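You operate a simulated robot arm through the tools that you are given. There is no shell and no other tool. Be economical: measure what you need, move in short steps, check, and stop when the job is done.

Carry out the task below with a simulated robot arm. There is one attempt and no reset: what you move stays moved.

JOB
Open the lid of the wooden parts case.

Only the result counts: the job must be done as asked and must still hold three seconds after the hand-in. Knocking over, shifting, dropping, spilling or breaking anything else fails it. A push-on lid holds only when it is set on centred and level and pressed home; a screw cap is set on level and turned clockwise until tight.

ROBOT AND FRAMES
A 6-joint arm with a two-finger parallel gripper, fixed in place. Base frame: the origin is at the foot of the arm, x ahead of it, y to its left, z up. Readings come in mm, degrees, newtons and seconds.
Its first joint turns from -66.0 to 66.0 degrees. Payload 2.9 kg.
The tool frame sits at the grasp point between the pads (the TCP): z along the fingers, y along the line on which they close. The tips reach 30 mm beyond it. The gripper opens to 110 mm. The fingers are 20 mm wide and 10 mm thick; the gripper's body (48 by 112 mm) begins 55 mm behind the TCP.
Orientation is that of the tool frame in the base frame, as a unit quaternion [x, y, z, w]. With the fingers straight down and closing along the base's y, the tool's x points along the base's -x, its y along +y and its z along -z.

CONTROLS
- The arm moves only by the tool play_rows. Its argument "series" is a list of rows, each an object (a shift or turn left out is 0, a gripper value left out holds the last) with "claw": the finger opening in mm, from 0 to 110; "offset": the shift along the tool's x, y, z in mm, a list of three; "turn": the turn, a rotation vector about the tool's x, y, z in degrees, a list of three. In form: [{"claw": claw, "offset": [dx, dy, dz], "turn": [wx, wy, wz]}, ...]. A call has 1 to 12 rows; each row shifts and turns the commanded pose from where the row before left it, along the tool's axes as they then stand. Each row takes 0.2 s and may step no farther than 50 mm and 8.6 degrees from the row before; otherwise, or with a gripper value out of range, the whole call is refused. A pose out of reach is approached as far as the arm can. The call stops where the force on the tool passes 40 N (or 10 N more than at its start, if that is more) or the arm is blocked; 0.2 s more then pass. Each finger travels about 108 mm/s and halts on what it meets, pressing with about 31 N; the grip force reading is that of the motor and also rises with nothing between the fingers. The clock runs only during rows and for 0.2 s after the last one: add rows that do not move to give the fingers time. It gives the time, the measured TCP pose, the force on the tool (base axes), the opening and the grip force at its end, in the units of the frame above (readings bear some noise), and new pictures: "pictures" is both (left out), scene, wrist or none.
- Cameras (640 x 400 px; columns grow to the right, rows downward): "scene" is fixed at [90.5, 447.4, 1381.5]; the picture's right is [-0.63, -0.78, 0.00], its down [-0.45, 0.36, -0.82] and it looks along [0.64, -0.51, -0.58] (base axes); focal length 312 px, centre (320, 200). "wrist" rides on the gripper at [-36, 0, -57] in the tool frame; the picture's right is [0.00, -1.00, 0.00], its down [0.97, 0.00, -0.24] and it looks along [0.24, 0.00, 0.97] (tool axes); focal length 218 px, centre (320, 200).
- pixel_to_xyz(camera, pixels): for up to 12 pixels [column, row] of the newest picture of that camera ("zoom" is the newest enlarged one), the place [x, y, z] in the base frame of the surface seen there, good to about 2 mm. No time passes.
- inspect(camera, box): a new picture of the part [left, top, right, bottom] of that camera's present view, enlarged. No time passes.
- finish_job(): hands the job in; it is judged then, once.

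Work in short steps. Measure before you move; look again where a grasp or a placing could have gone wrong, and mend it. You have 60 turns and 170 pictures in all, those below and enlarged ones among them. Open the gripper and draw the arm clear of the work before you hand the job in, unless the task says otherwise; then end with one line.

The tools are called after "Emit:" as a command line: name --argument value ..., lists and objects as JSON in quotes. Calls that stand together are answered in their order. play_rows: Moves the arm, as the interface text tells. Its arguments: {"type":"object","properties":{"series":{"type":"array","items":{"type":"object","properties":{"claw":{"type":"number"},"offset":{"type":"array","items":{"type":"number"}},"turn":{"type":"array","items":{"type":"number"}}}}},"pictures":{"type":"string","enum":["both","scene","wrist","none"]}},"required":["series"]} The other tools are called the same way: pixel_to_xyz (camera, pixels) gives the place of the surface under pixels of a picture; inspect (camera, box) takes an enlarged picture of a part of a camera's view; finish_job () hands the job in.

At the start:

```text
clock: 0.0
ee_pos: [433.5, -62.8, 1145.8]
tool_rot: [-0.001, 1.0, 0.0, 0.0]
contact_force: [0.0, -0.3, -0.4]
grip_width: 110.0
gripper_force: 0.0
```

scene: 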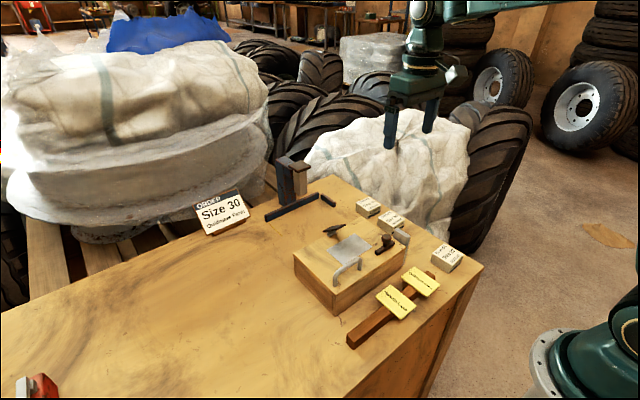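
wrist: 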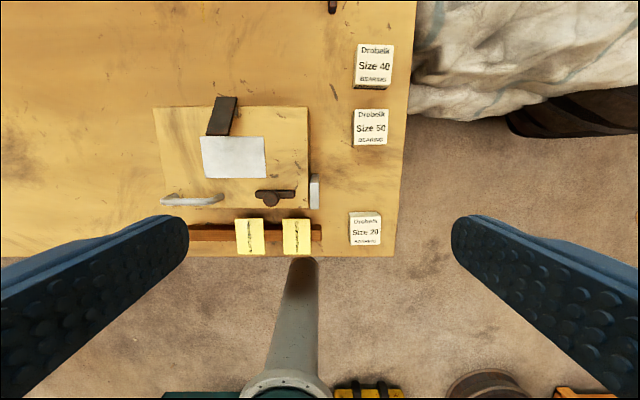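

The case sits around scene (350,260) with a handle, a latch-like knob and other items on it. I enlarge both views to understand it.

Emit:
inspect --camera "scene" --box '[270, 180, 470, 360]'

Emit:
inspect --camera "wrist" --box '[140, 80, 400, 260]'

```text
2.22 times, centred on (370, 270) of scene
```

zoom: 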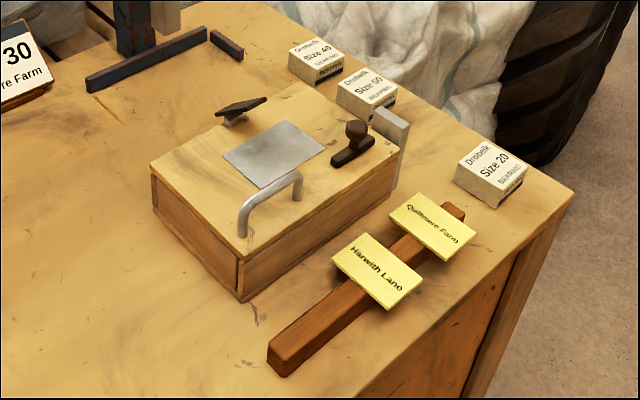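

```text
2.22 times, centred on (270, 170) of wrist
```

zoom: 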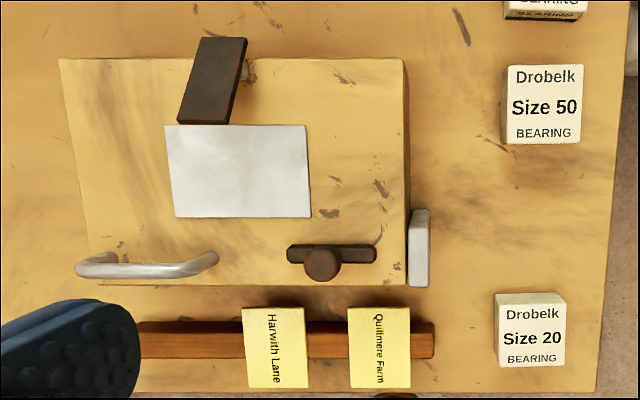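

The wrist zoom shows the handle (145,265), a bar with a knob (322,260), a turn-button (212,80), and a grey plate beside the case (420,248). I measure them.

Emit:
pixel_to_xyz --camera "zoom" --pixels '[[65, 62], [402, 62], [405, 280], [105, 278], [145, 270], [322, 262], [370, 254], [225, 50], [195, 115], [420, 215], [420, 280], [240, 170]]'

Emit:
pixel_to_xyz --camera "scene" --pixels '[[404, 232], [397, 240], [349, 264], [388, 237], [334, 228], [342, 234], [336, 300], [345, 315], [376, 248], [362, 262], [337, 282], [399, 265]]'

Emit:
inspect --camera "scene" --box '[350, 215, 430, 275]'

Emit:
inspect --camera "scene" --box '[285, 215, 375, 320]'

```text
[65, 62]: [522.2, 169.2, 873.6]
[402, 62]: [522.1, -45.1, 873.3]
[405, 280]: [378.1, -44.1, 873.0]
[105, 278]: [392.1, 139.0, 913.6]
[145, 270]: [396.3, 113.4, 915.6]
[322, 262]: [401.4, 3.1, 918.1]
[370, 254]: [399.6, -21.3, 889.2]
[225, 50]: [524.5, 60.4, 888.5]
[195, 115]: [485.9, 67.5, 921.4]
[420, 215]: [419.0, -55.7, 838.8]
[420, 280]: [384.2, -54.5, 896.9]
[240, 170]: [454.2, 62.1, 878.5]
```

```text
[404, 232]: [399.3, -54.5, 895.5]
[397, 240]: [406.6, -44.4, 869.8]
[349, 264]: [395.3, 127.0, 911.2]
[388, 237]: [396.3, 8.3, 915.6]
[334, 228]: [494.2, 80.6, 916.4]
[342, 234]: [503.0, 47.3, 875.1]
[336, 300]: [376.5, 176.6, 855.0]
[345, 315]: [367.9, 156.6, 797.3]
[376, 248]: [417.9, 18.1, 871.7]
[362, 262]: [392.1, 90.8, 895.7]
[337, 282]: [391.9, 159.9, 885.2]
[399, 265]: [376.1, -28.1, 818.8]
```

```text
6.67 times, centred on (390, 245) of scene
```

zoom: 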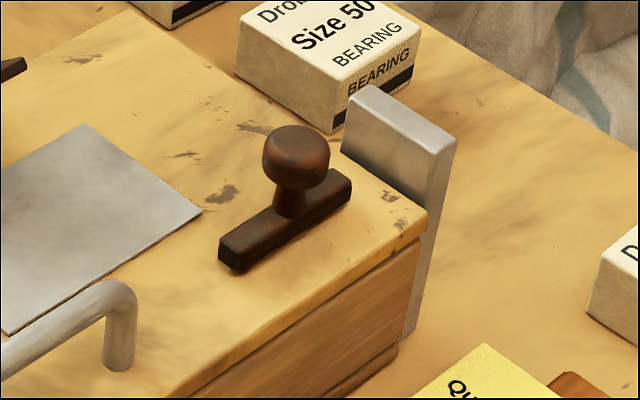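

```text
3.81 times, centred on (330, 268) of scene
```

zoom: 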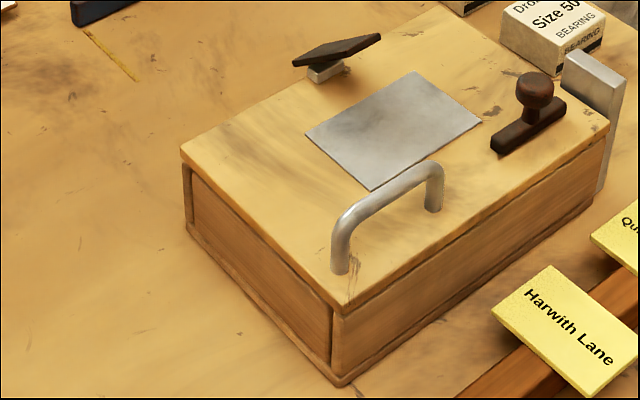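

The lid (z≈873) carries several fittings. I move the wrist to the case's right (-y) side with a tilt, to see how the grey plate and the bar work.

Emit:
play_rows --series '[{"offset": [0, -40, 10]}, {"offset": [0, -40, 10]}, {"offset": [0, -40, 20]}, {"offset": [0, -30, 20]}, {"offset": [0, 0, 0], "turn": [-8, 0, 0]}, {"turn": [-8, 0, 0]}, {"turn": [-8, 0, 0]}, {"turn": [-8, 0, 0]}, {"turn": [-8, 0, 0]}, {"turn": [0, 0, 0]}]' --pictures "both"

```text
clock: 2.2
ee_pos: [403.4, -174.9, 1040.1]
tool_rot: [0.001, 0.94, 0.342, 0.001]
contact_force: [0.1, -0.4, -0.4]
grip_width: 110.1
gripper_force: 0.0
out of reach, approached as far as the arm can: row 7, 8, 9
```

scene: 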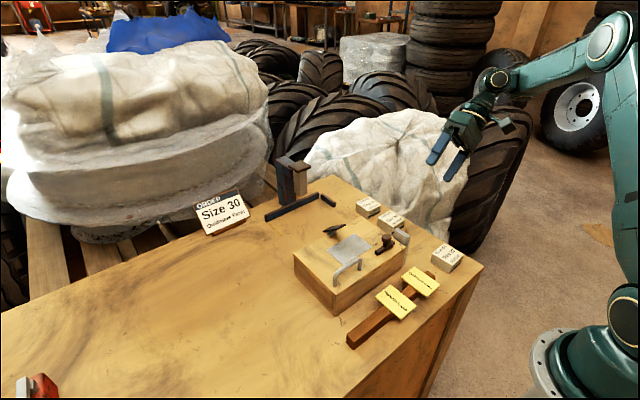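
wrist: 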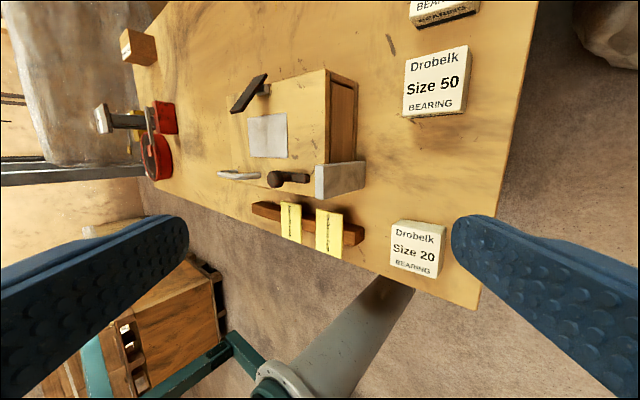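

Emit:
inspect --camera "wrist" --box '[210, 60, 390, 250]'

```text
2.11 times, centred on (300, 155) of wrist
```

zoom: 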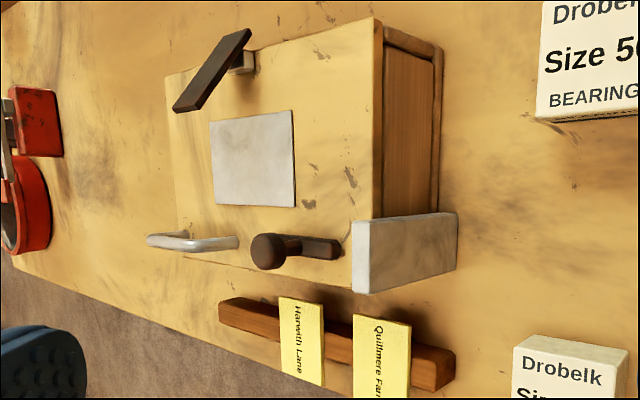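

I measure more precisely in this zoom: table height, the bar, the plate and the turn-button.

Emit:
pixel_to_xyz --camera "zoom" --pixels '[[500, 180], [375, 255], [362, 225], [440, 255], [330, 248], [268, 250], [240, 40], [190, 100], [237, 62], [378, 190], [410, 130], [435, 60]]'

Emit:
inspect --camera "scene" --box '[315, 215, 365, 245]'

Emit:
inspect --camera "wrist" --box '[250, 145, 380, 215]'

```text
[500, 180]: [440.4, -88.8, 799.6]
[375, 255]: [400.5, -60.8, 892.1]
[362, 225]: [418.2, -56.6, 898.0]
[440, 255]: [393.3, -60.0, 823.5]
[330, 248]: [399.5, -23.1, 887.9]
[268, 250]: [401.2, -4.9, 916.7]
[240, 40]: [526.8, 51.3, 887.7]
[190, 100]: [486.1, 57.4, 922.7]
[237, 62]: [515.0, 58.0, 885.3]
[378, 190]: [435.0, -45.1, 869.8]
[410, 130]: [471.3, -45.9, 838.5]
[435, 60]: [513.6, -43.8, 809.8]
```

```text
12.80 times, centred on (340, 230) of scene
```

zoom: 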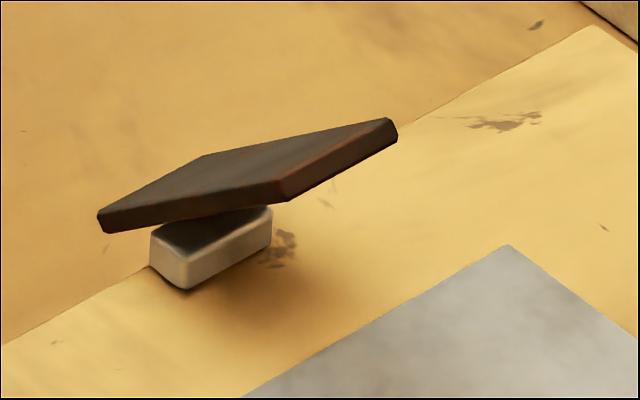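

```text
4.92 times, centred on (315, 180) of wrist
```

zoom: 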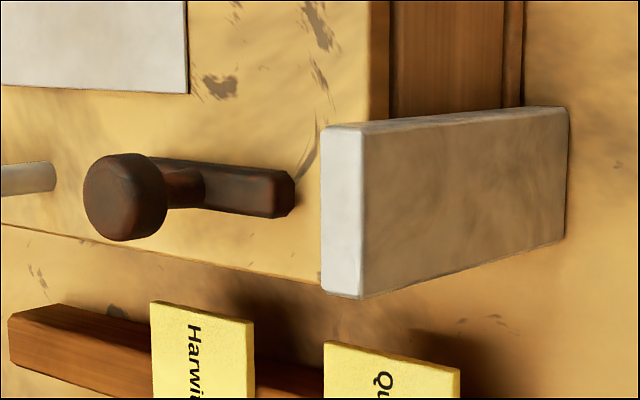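

The dark bar with a knob looks like a slide bolt drawn back from the grey post, and at the rear there's a tilted rocker. I level the tool again and go over the lid for a closer look from above.

Emit:
play_rows --series '[{"turn": [8, 0, 0]}, {"turn": [8, 0, 0]}, {"turn": [8, 0, 0]}, {"turn": [8, 0, 0]}, {"turn": [8, 0, 0]}, {"offset": [0, 45, 0]}, {"offset": [0, 45, 0]}, {"offset": [0, 45, 0]}, {"offset": [0, 45, 0]}, {"offset": [0, 45, 0]}, {"offset": [0, 45, 0]}, {"offset": [0, 40, 0]}]' --pictures "none"

Emit:
play_rows --series '[{"offset": [8, 0, 0], "turn": [0, 0, 8.2]}, {"turn": [0, 0, 8.2]}, {"turn": [0, 0, 8.2]}, {"turn": [0, 0, 8.2]}, {"turn": [0, 0, 8.2]}, {"turn": [0, 0, 8.2]}, {"turn": [0, 0, 8.2]}, {"turn": [0, 0, 8.2]}, {"turn": [0, 0, 8.2]}, {"turn": [0, 0, 8.2]}, {"turn": [0, 0, 8]}, {}]'

```text
clock: 4.8
ee_pos: [404.6, 135.2, 1040.1]
tool_rot: [0.0, 1.0, 0.0, 0.0]
contact_force: [-0.8, 0.3, 0.3]
grip_width: 110.2
gripper_force: 0.1
```

```text
clock: 7.4
ee_pos: [395.6, 132.8, 1039.6]
tool_rot: [0.708, 0.706, -0.001, 0.0]
contact_force: [-0.3, 0.4, -0.6]
grip_width: 109.9
gripper_force: 0.0
```

scene: 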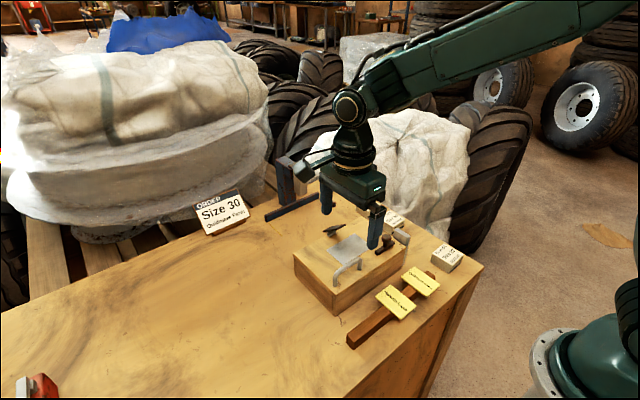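
wrist: 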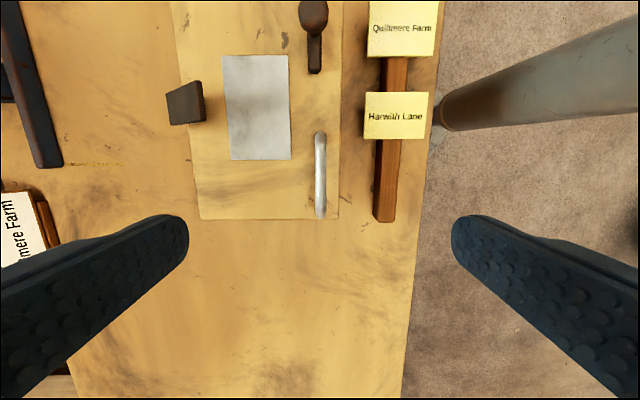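

The handle is a bar at wrist (320,135)-(320,215); I measure it.

Emit:
pixel_to_xyz --camera "wrist" --pixels '[[320, 140], [320, 160], [320, 175], [320, 195], [320, 212], [335, 214], [203, 214], [335, 150], [168, 122], [204, 120], [313, 12], [315, 65]]'

Emit:
inspect --camera "wrist" --box '[160, 60, 360, 230]'

```text
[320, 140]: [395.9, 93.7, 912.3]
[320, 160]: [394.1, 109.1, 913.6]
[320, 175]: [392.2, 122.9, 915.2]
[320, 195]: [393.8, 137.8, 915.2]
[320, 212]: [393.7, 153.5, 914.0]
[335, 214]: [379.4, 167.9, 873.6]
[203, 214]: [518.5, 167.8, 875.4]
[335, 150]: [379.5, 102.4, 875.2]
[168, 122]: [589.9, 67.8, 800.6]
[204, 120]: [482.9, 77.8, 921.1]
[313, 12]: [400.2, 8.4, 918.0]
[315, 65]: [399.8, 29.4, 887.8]
```

```text
2.35 times, centred on (260, 145) of wrist
```

zoom: 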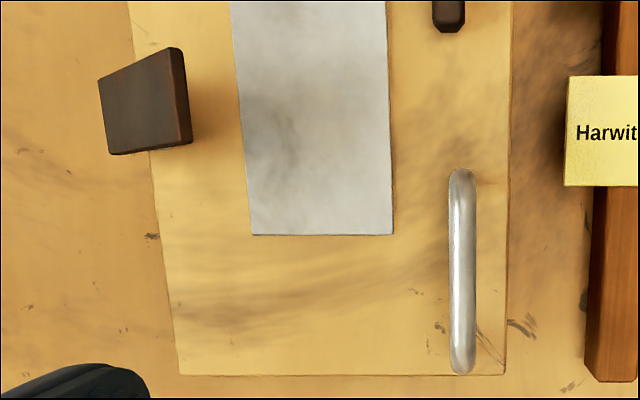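

I close to a 40 mm opening and descend on the handle at (394,124), TCP z ≈ 912, then grip.

Emit:
play_rows --series '[{"claw": 44, "offset": [-9, -1.5, 0]}, {"offset": [0, 0, 30]}, {"offset": [0, 0, 30]}, {"offset": [0, 0, 30]}, {"offset": [0, 0, 25]}, {"offset": [0, 0, 12]}, {}, {"claw": 0}, {}, {}]'

```text
clock: 9.6
ee_pos: [395.6, 124.8, 913.5]
tool_rot: [0.707, 0.707, 0.0, 0.0]
contact_force: [4.7, 0.3, -4.5]
grip_width: 9.5
gripper_force: 44.8
```

scene: 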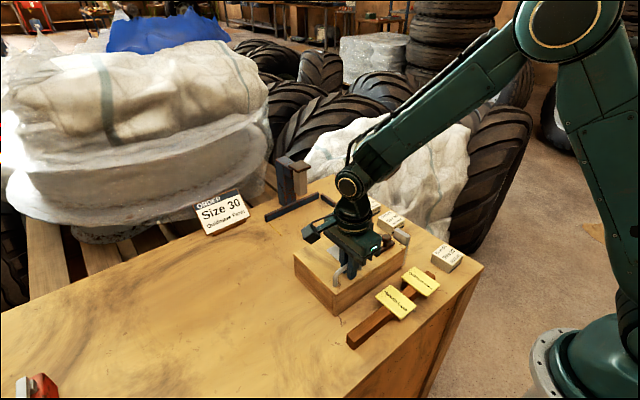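
wrist: 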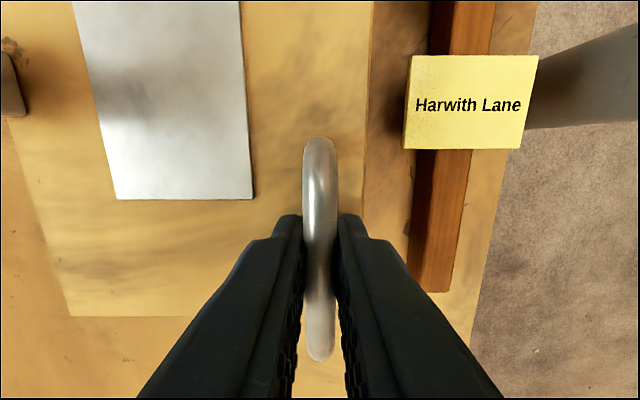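

The handle is held (9.5 mm). I try a small straight lift and read the force.

Emit:
play_rows --series '[{"offset": [0, 0, -3]}, {"offset": [0, 0, -3]}, {"offset": [0, 0, -3]}, {}]' --pictures "both"

```text
clock: 10.6
ee_pos: [397.4, 123.6, 922.0]
tool_rot: [0.709, 0.706, 0.003, 0.004]
contact_force: [6.8, -1.9, -6.4]
grip_width: 9.8
gripper_force: 45.4
stopped in row 4: the force on the tool passed its limit (the readings are from after the stop); the commanded pose is now the measured one
```

scene: 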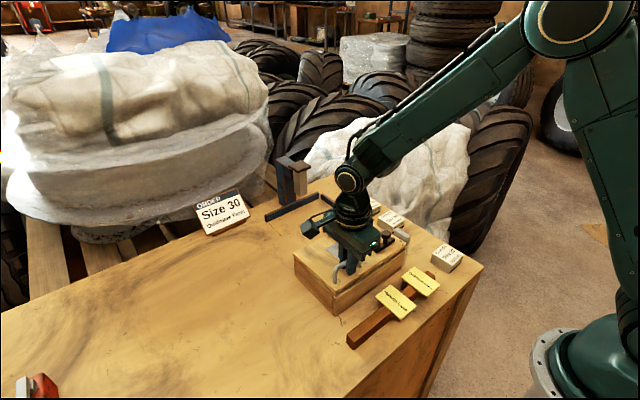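
wrist: 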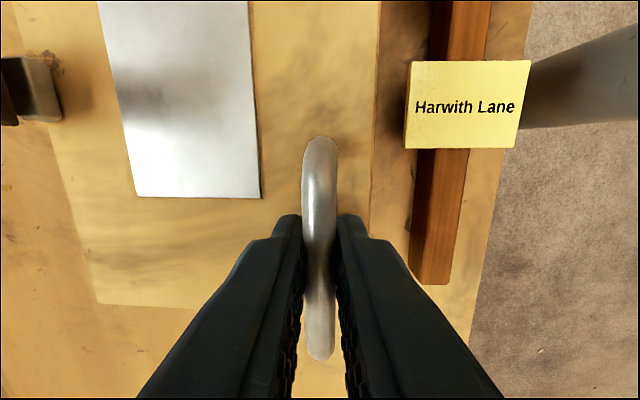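

The handle seems to have risen with the gripper. I check the lid heights.

Emit:
pixel_to_xyz --camera "wrist" --pixels '[[320, 160], [360, 150], [350, 60], [120, 290], [280, 220], [110, 20], [280, 30], [100, 150]]'

Emit:
inspect --camera "scene" --box '[280, 200, 430, 330]'

```text
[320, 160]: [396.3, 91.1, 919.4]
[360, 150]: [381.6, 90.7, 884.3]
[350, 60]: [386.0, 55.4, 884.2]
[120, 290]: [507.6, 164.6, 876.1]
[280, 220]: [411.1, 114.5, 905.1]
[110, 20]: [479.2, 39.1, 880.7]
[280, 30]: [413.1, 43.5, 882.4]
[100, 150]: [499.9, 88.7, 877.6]
```

```text
3.08 times, centred on (355, 265) of scene
```

zoom: 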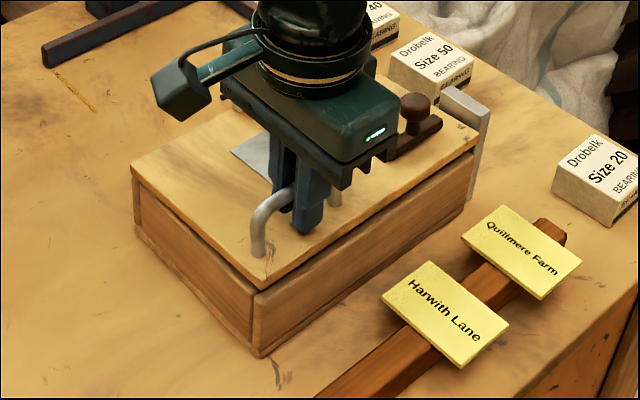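

The lid is hinged at the rear edge (front z 884, rear 876), so the handle should follow an arc about x≈520, z≈871. I continue along that arc.

Emit:
play_rows --series '[{"offset": [0, 1.8, -3]}, {"offset": [0, 1.7, -3]}, {"offset": [0, 1.6, -3.1]}, {"offset": [0, 1.6, -3.1]}, {}]'

```text
clock: 11.8
ee_pos: [403.9, 123.9, 934.3]
tool_rot: [0.709, 0.705, 0.002, 0.003]
contact_force: [-7.8, -3.8, -0.3]
grip_width: 9.4
gripper_force: 44.7
```

scene: 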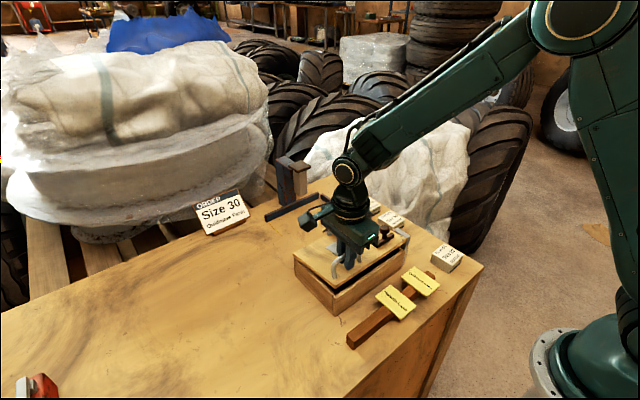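
wrist: 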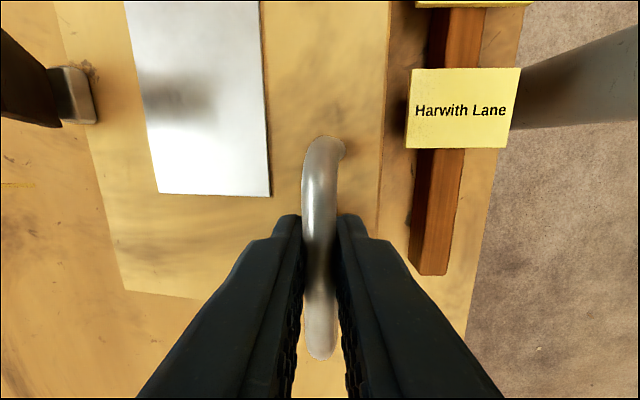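

Forces are small and the lid is opening. I continue the arc to about 40°.

Emit:
play_rows --series '[{"offset": [0, 4, -6.6]}, {"offset": [0, 4.3, -6.4]}, {"offset": [0, 4.6, -6.2]}, {"offset": [0, 5.2, -5.7]}, {"offset": [0, 5.5, -5.4]}, {"offset": [0, 5.6, -5.3]}, {"offset": [0, 6, -4.8]}, {"offset": [0, 6.2, -4.6]}, {"offset": [0, 6.3, -4.3]}, {}]'

```text
clock: 14.0
ee_pos: [451.1, 124.4, 985.4]
tool_rot: [0.709, 0.705, 0.003, 0.004]
contact_force: [-23.3, 3.3, 32.7]
grip_width: 9.8
gripper_force: 44.7
```

scene: 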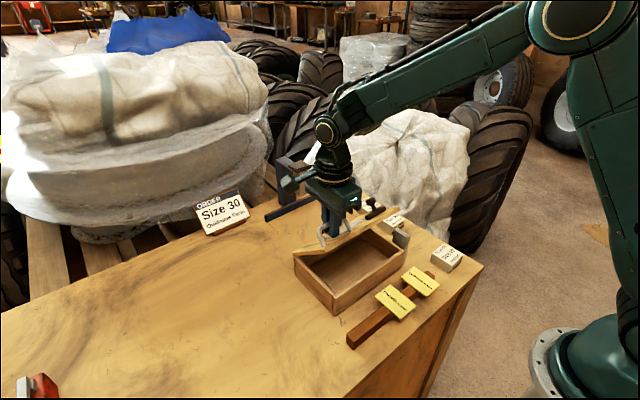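
wrist: 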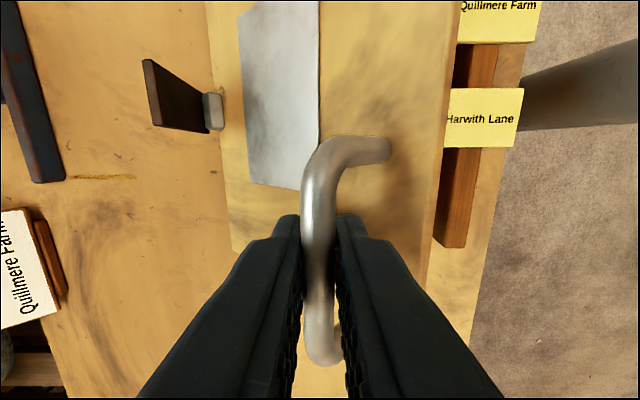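

The lid is at about 40° with an outward radial force of ~40 N, so my radius is slightly small. I ease outwards 2 mm and re-read.

Emit:
play_rows --series '[{"offset": [0, -0.6, -0.9]}, {"offset": [0, -0.5, -0.8]}, {}]' --pictures "none"

Emit:
pixel_to_xyz --camera "wrist" --pixels '[[440, 150], [430, 250], [235, 200], [300, 60], [250, 60], [410, 100], [212, 110], [320, 165]]'

```text
clock: 14.8
ee_pos: [449.5, 123.7, 985.6]
tool_rot: [0.709, 0.705, 0.002, 0.003]
contact_force: [-5.5, 4.6, 3.2]
grip_width: 9.7
gripper_force: 44.8
```

```text
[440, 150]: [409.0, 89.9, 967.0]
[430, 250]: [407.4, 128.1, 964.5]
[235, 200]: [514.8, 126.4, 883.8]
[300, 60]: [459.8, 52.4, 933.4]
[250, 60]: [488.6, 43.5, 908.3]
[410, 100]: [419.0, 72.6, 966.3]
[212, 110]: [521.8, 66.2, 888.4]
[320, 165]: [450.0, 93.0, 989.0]
```

Force is back to near zero at r≈134.5. On to about 60°.

Emit:
play_rows --series '[{"offset": [0, 7, -4]}, {"offset": [0, 7.2, -3.6]}, {"offset": [0, 7.2, -3]}, {}, {"offset": [0, 7.5, -2.6]}, {"offset": [0, 7.5, -2.2]}, {"offset": [0, 7.5, -1.8]}, {}]'

```text
clock: 16.6
ee_pos: [495.0, 124.2, 1003.8]
tool_rot: [0.708, 0.706, 0.003, 0.005]
contact_force: [-2.0, 15.0, 5.0]
grip_width: 9.5
gripper_force: 44.8
```

scene: 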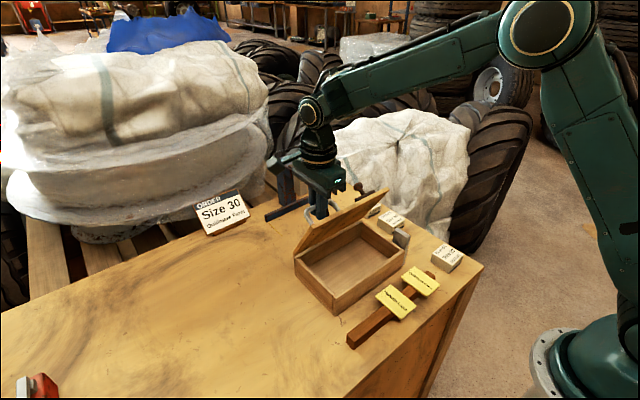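
wrist: 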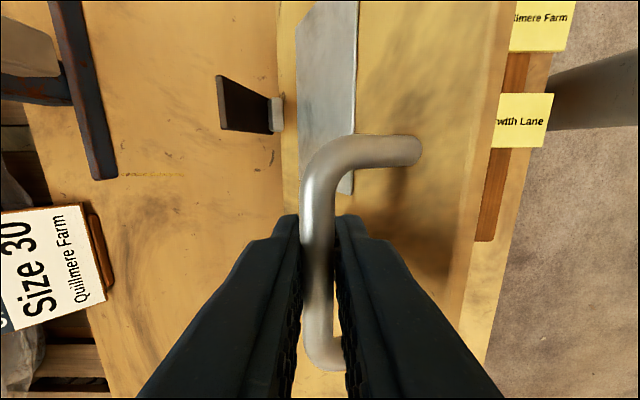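

All smooth. I check the blue stand's distance behind the case before opening further.

Emit:
pixel_to_xyz --camera "wrist" --pixels '[[85, 100], [30, 50], [55, 70], [40, 90], [245, 100], [275, 115]]'

Emit:
pixel_to_xyz --camera "scene" --pixels '[[283, 160], [291, 175], [303, 168], [280, 190], [300, 200], [327, 199]]'

Emit:
inspect --camera "scene" --box '[240, 130, 420, 300]'

```text
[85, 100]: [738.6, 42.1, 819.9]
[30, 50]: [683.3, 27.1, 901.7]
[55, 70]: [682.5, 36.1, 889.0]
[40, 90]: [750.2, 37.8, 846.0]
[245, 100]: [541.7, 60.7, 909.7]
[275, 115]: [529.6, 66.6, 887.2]
```

```text
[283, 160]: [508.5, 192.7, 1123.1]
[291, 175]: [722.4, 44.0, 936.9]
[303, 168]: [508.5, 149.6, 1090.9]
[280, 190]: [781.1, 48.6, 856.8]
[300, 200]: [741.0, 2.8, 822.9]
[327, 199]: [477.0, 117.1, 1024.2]
```

```text
2.35 times, centred on (330, 215) of scene
```

zoom: 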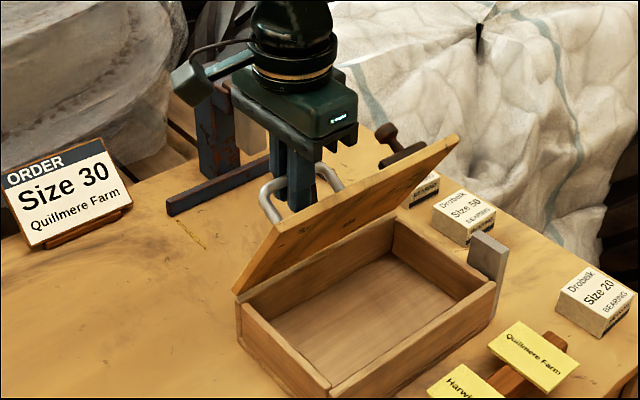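

The stand (x≥680) is clear. I continue to about 80°.

Emit:
play_rows --series '[{"offset": [0.5, 7.5, -1.2]}, {"offset": [0, 7.5, -0.8]}, {"offset": [0, 7.7, -0.3]}, {}, {"offset": [0, 7.7, 0]}, {"offset": [0, 7.7, 0.5]}, {"offset": [0, 7.7, 1]}, {}]'

```text
clock: 18.4
ee_pos: [540.3, 125.2, 1005.6]
tool_rot: [0.709, 0.705, 0.003, 0.004]
contact_force: [1.0, 8.0, 11.8]
grip_width: 10.0
gripper_force: 45.0
```

scene: 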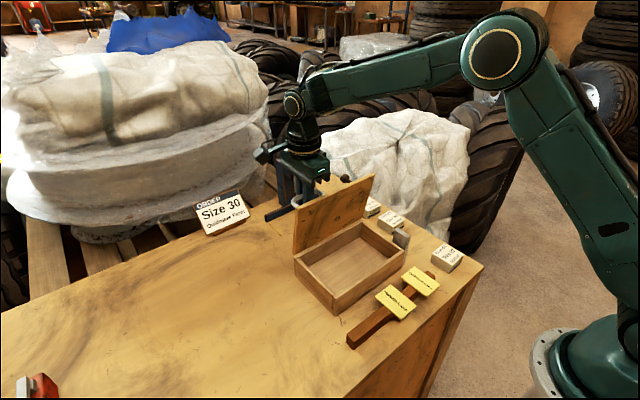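
wrist: 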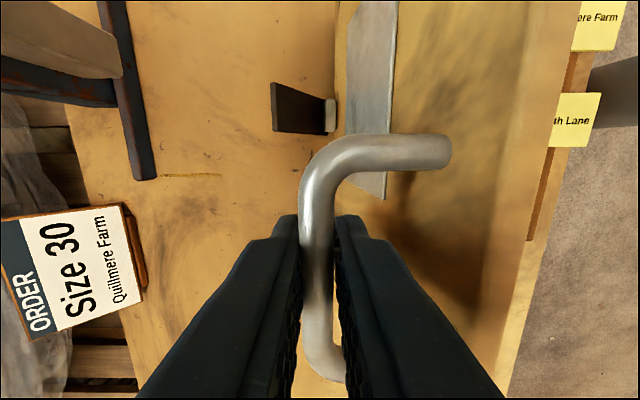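

About 80°. On to ~100°, watching for a stop.

Emit:
play_rows --series '[{"offset": [0.3, 7.7, 1.2]}, {"offset": [0, 7.7, 1.8]}, {"offset": [0, 7.6, 2.4]}, {}, {"offset": [0, 7.3, 2.8]}, {"offset": [0, 7.3, 3.2]}, {"offset": [0, 7.1, 3.5]}, {}]'

```text
clock: 20.2
ee_pos: [584.7, 123.8, 990.0]
tool_rot: [0.71, 0.704, 0.003, 0.004]
contact_force: [6.2, -0.6, 7.9]
grip_width: 9.8
gripper_force: 45.2
```

scene: 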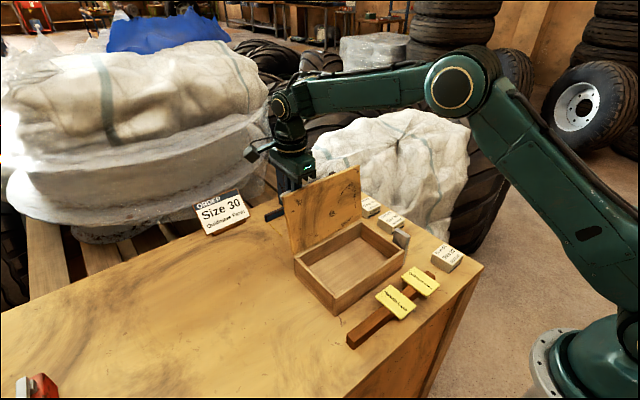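
wrist: 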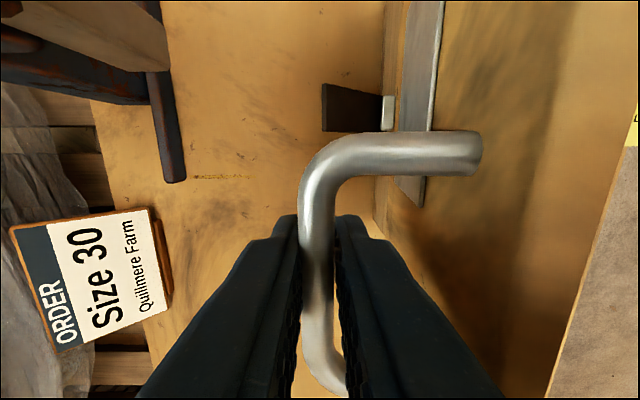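

About 98°, forces low. I go on gently to find the lid's stop.

Emit:
play_rows --series '[{"offset": [0.3, 5.3, 2.9]}, {"offset": [0, 5, 3.1]}, {}, {"offset": [0, 4.8, 3.4]}, {"offset": [0, 4.7, 3.6]}, {}]'

```text
clock: 20.8
ee_pos: [591.4, 124.8, 987.2]
tool_rot: [0.708, 0.707, -0.003, -0.001]
contact_force: [-13.4, -5.0, 8.6]
grip_width: 9.5
gripper_force: 45.5
stopped in row 3: the force on the tool passed its limit (the readings are from after the stop); the commanded pose is now the measured one
```

scene: 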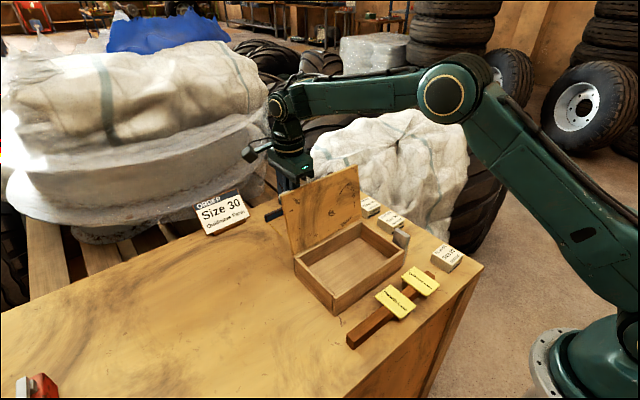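
wrist: 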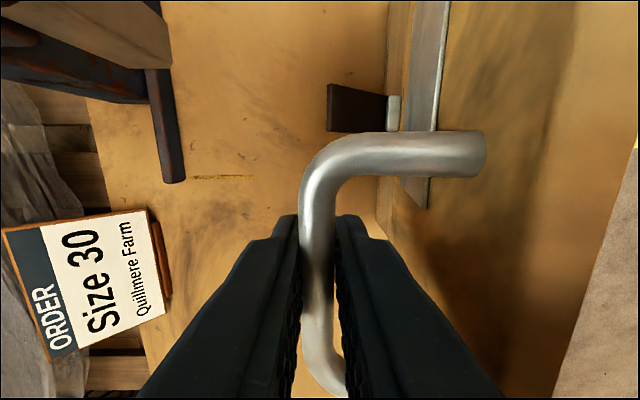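

The lid meets its stop at about 101°, past vertical. I open the fingers slightly (to 24 mm) and see whether it stays.

Emit:
play_rows --series '[{"claw": 24}, {}, {}]'

```text
clock: 21.6
ee_pos: [591.9, 125.6, 986.1]
tool_rot: [0.708, 0.706, -0.001, 0.0]
contact_force: [0.4, -0.4, 0.0]
grip_width: 24.1
gripper_force: 0.0
```

scene: 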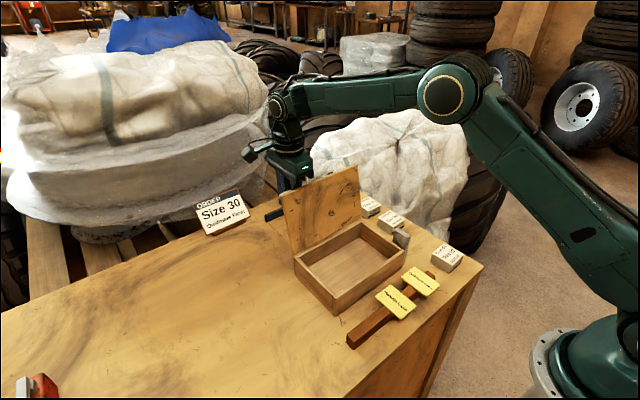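
wrist: 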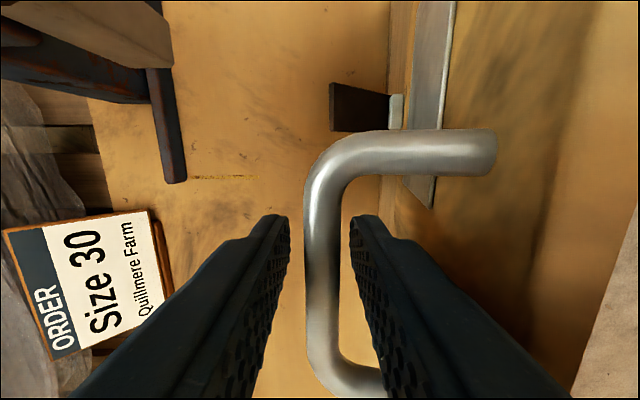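

The handle hangs free between the pads and the lid stays. I withdraw straight up.

Emit:
play_rows --series '[{"offset": [0, 0, -8]}, {"offset": [0, 0, -10]}, {"offset": [0, 0, -15]}, {"offset": [0, 0, -20]}, {"offset": [0, 0, -25]}, {"offset": [0, 0, -25]}, {}, {}, {}, {}]'

```text
clock: 23.8
ee_pos: [593.5, 124.3, 1090.1]
tool_rot: [0.709, 0.705, -0.002, 0.0]
contact_force: [-0.6, 0.1, 0.8]
grip_width: 24.0
gripper_force: 0.1
```

scene: 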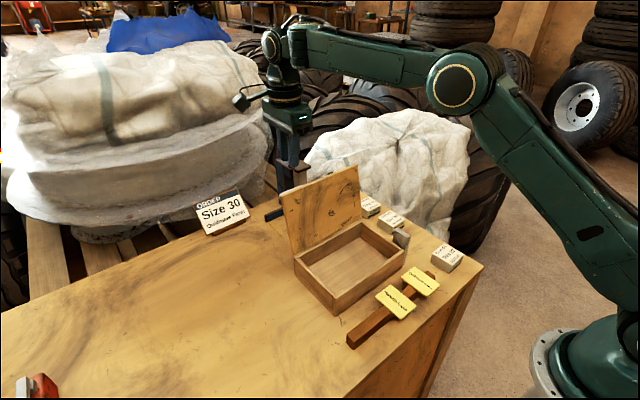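
wrist: 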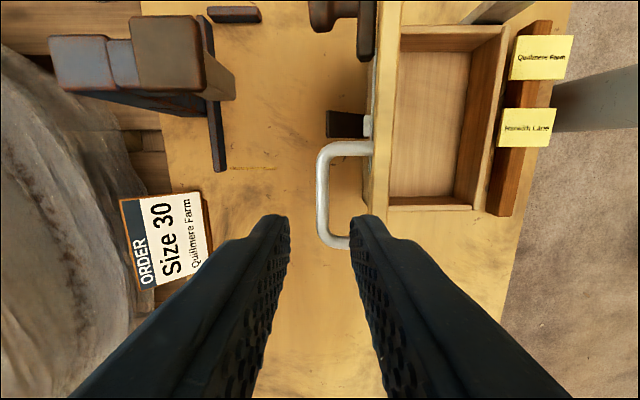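

The lid stands open on its own, and the arm is clear with nothing else disturbed. I hand the job in.

Emit:
finish_job

```text
The job is handed in.
```

The lid of the wooden parts case is open, resting against its stop just past vertical (about 101°), and the gripper has let go and is clear above it.
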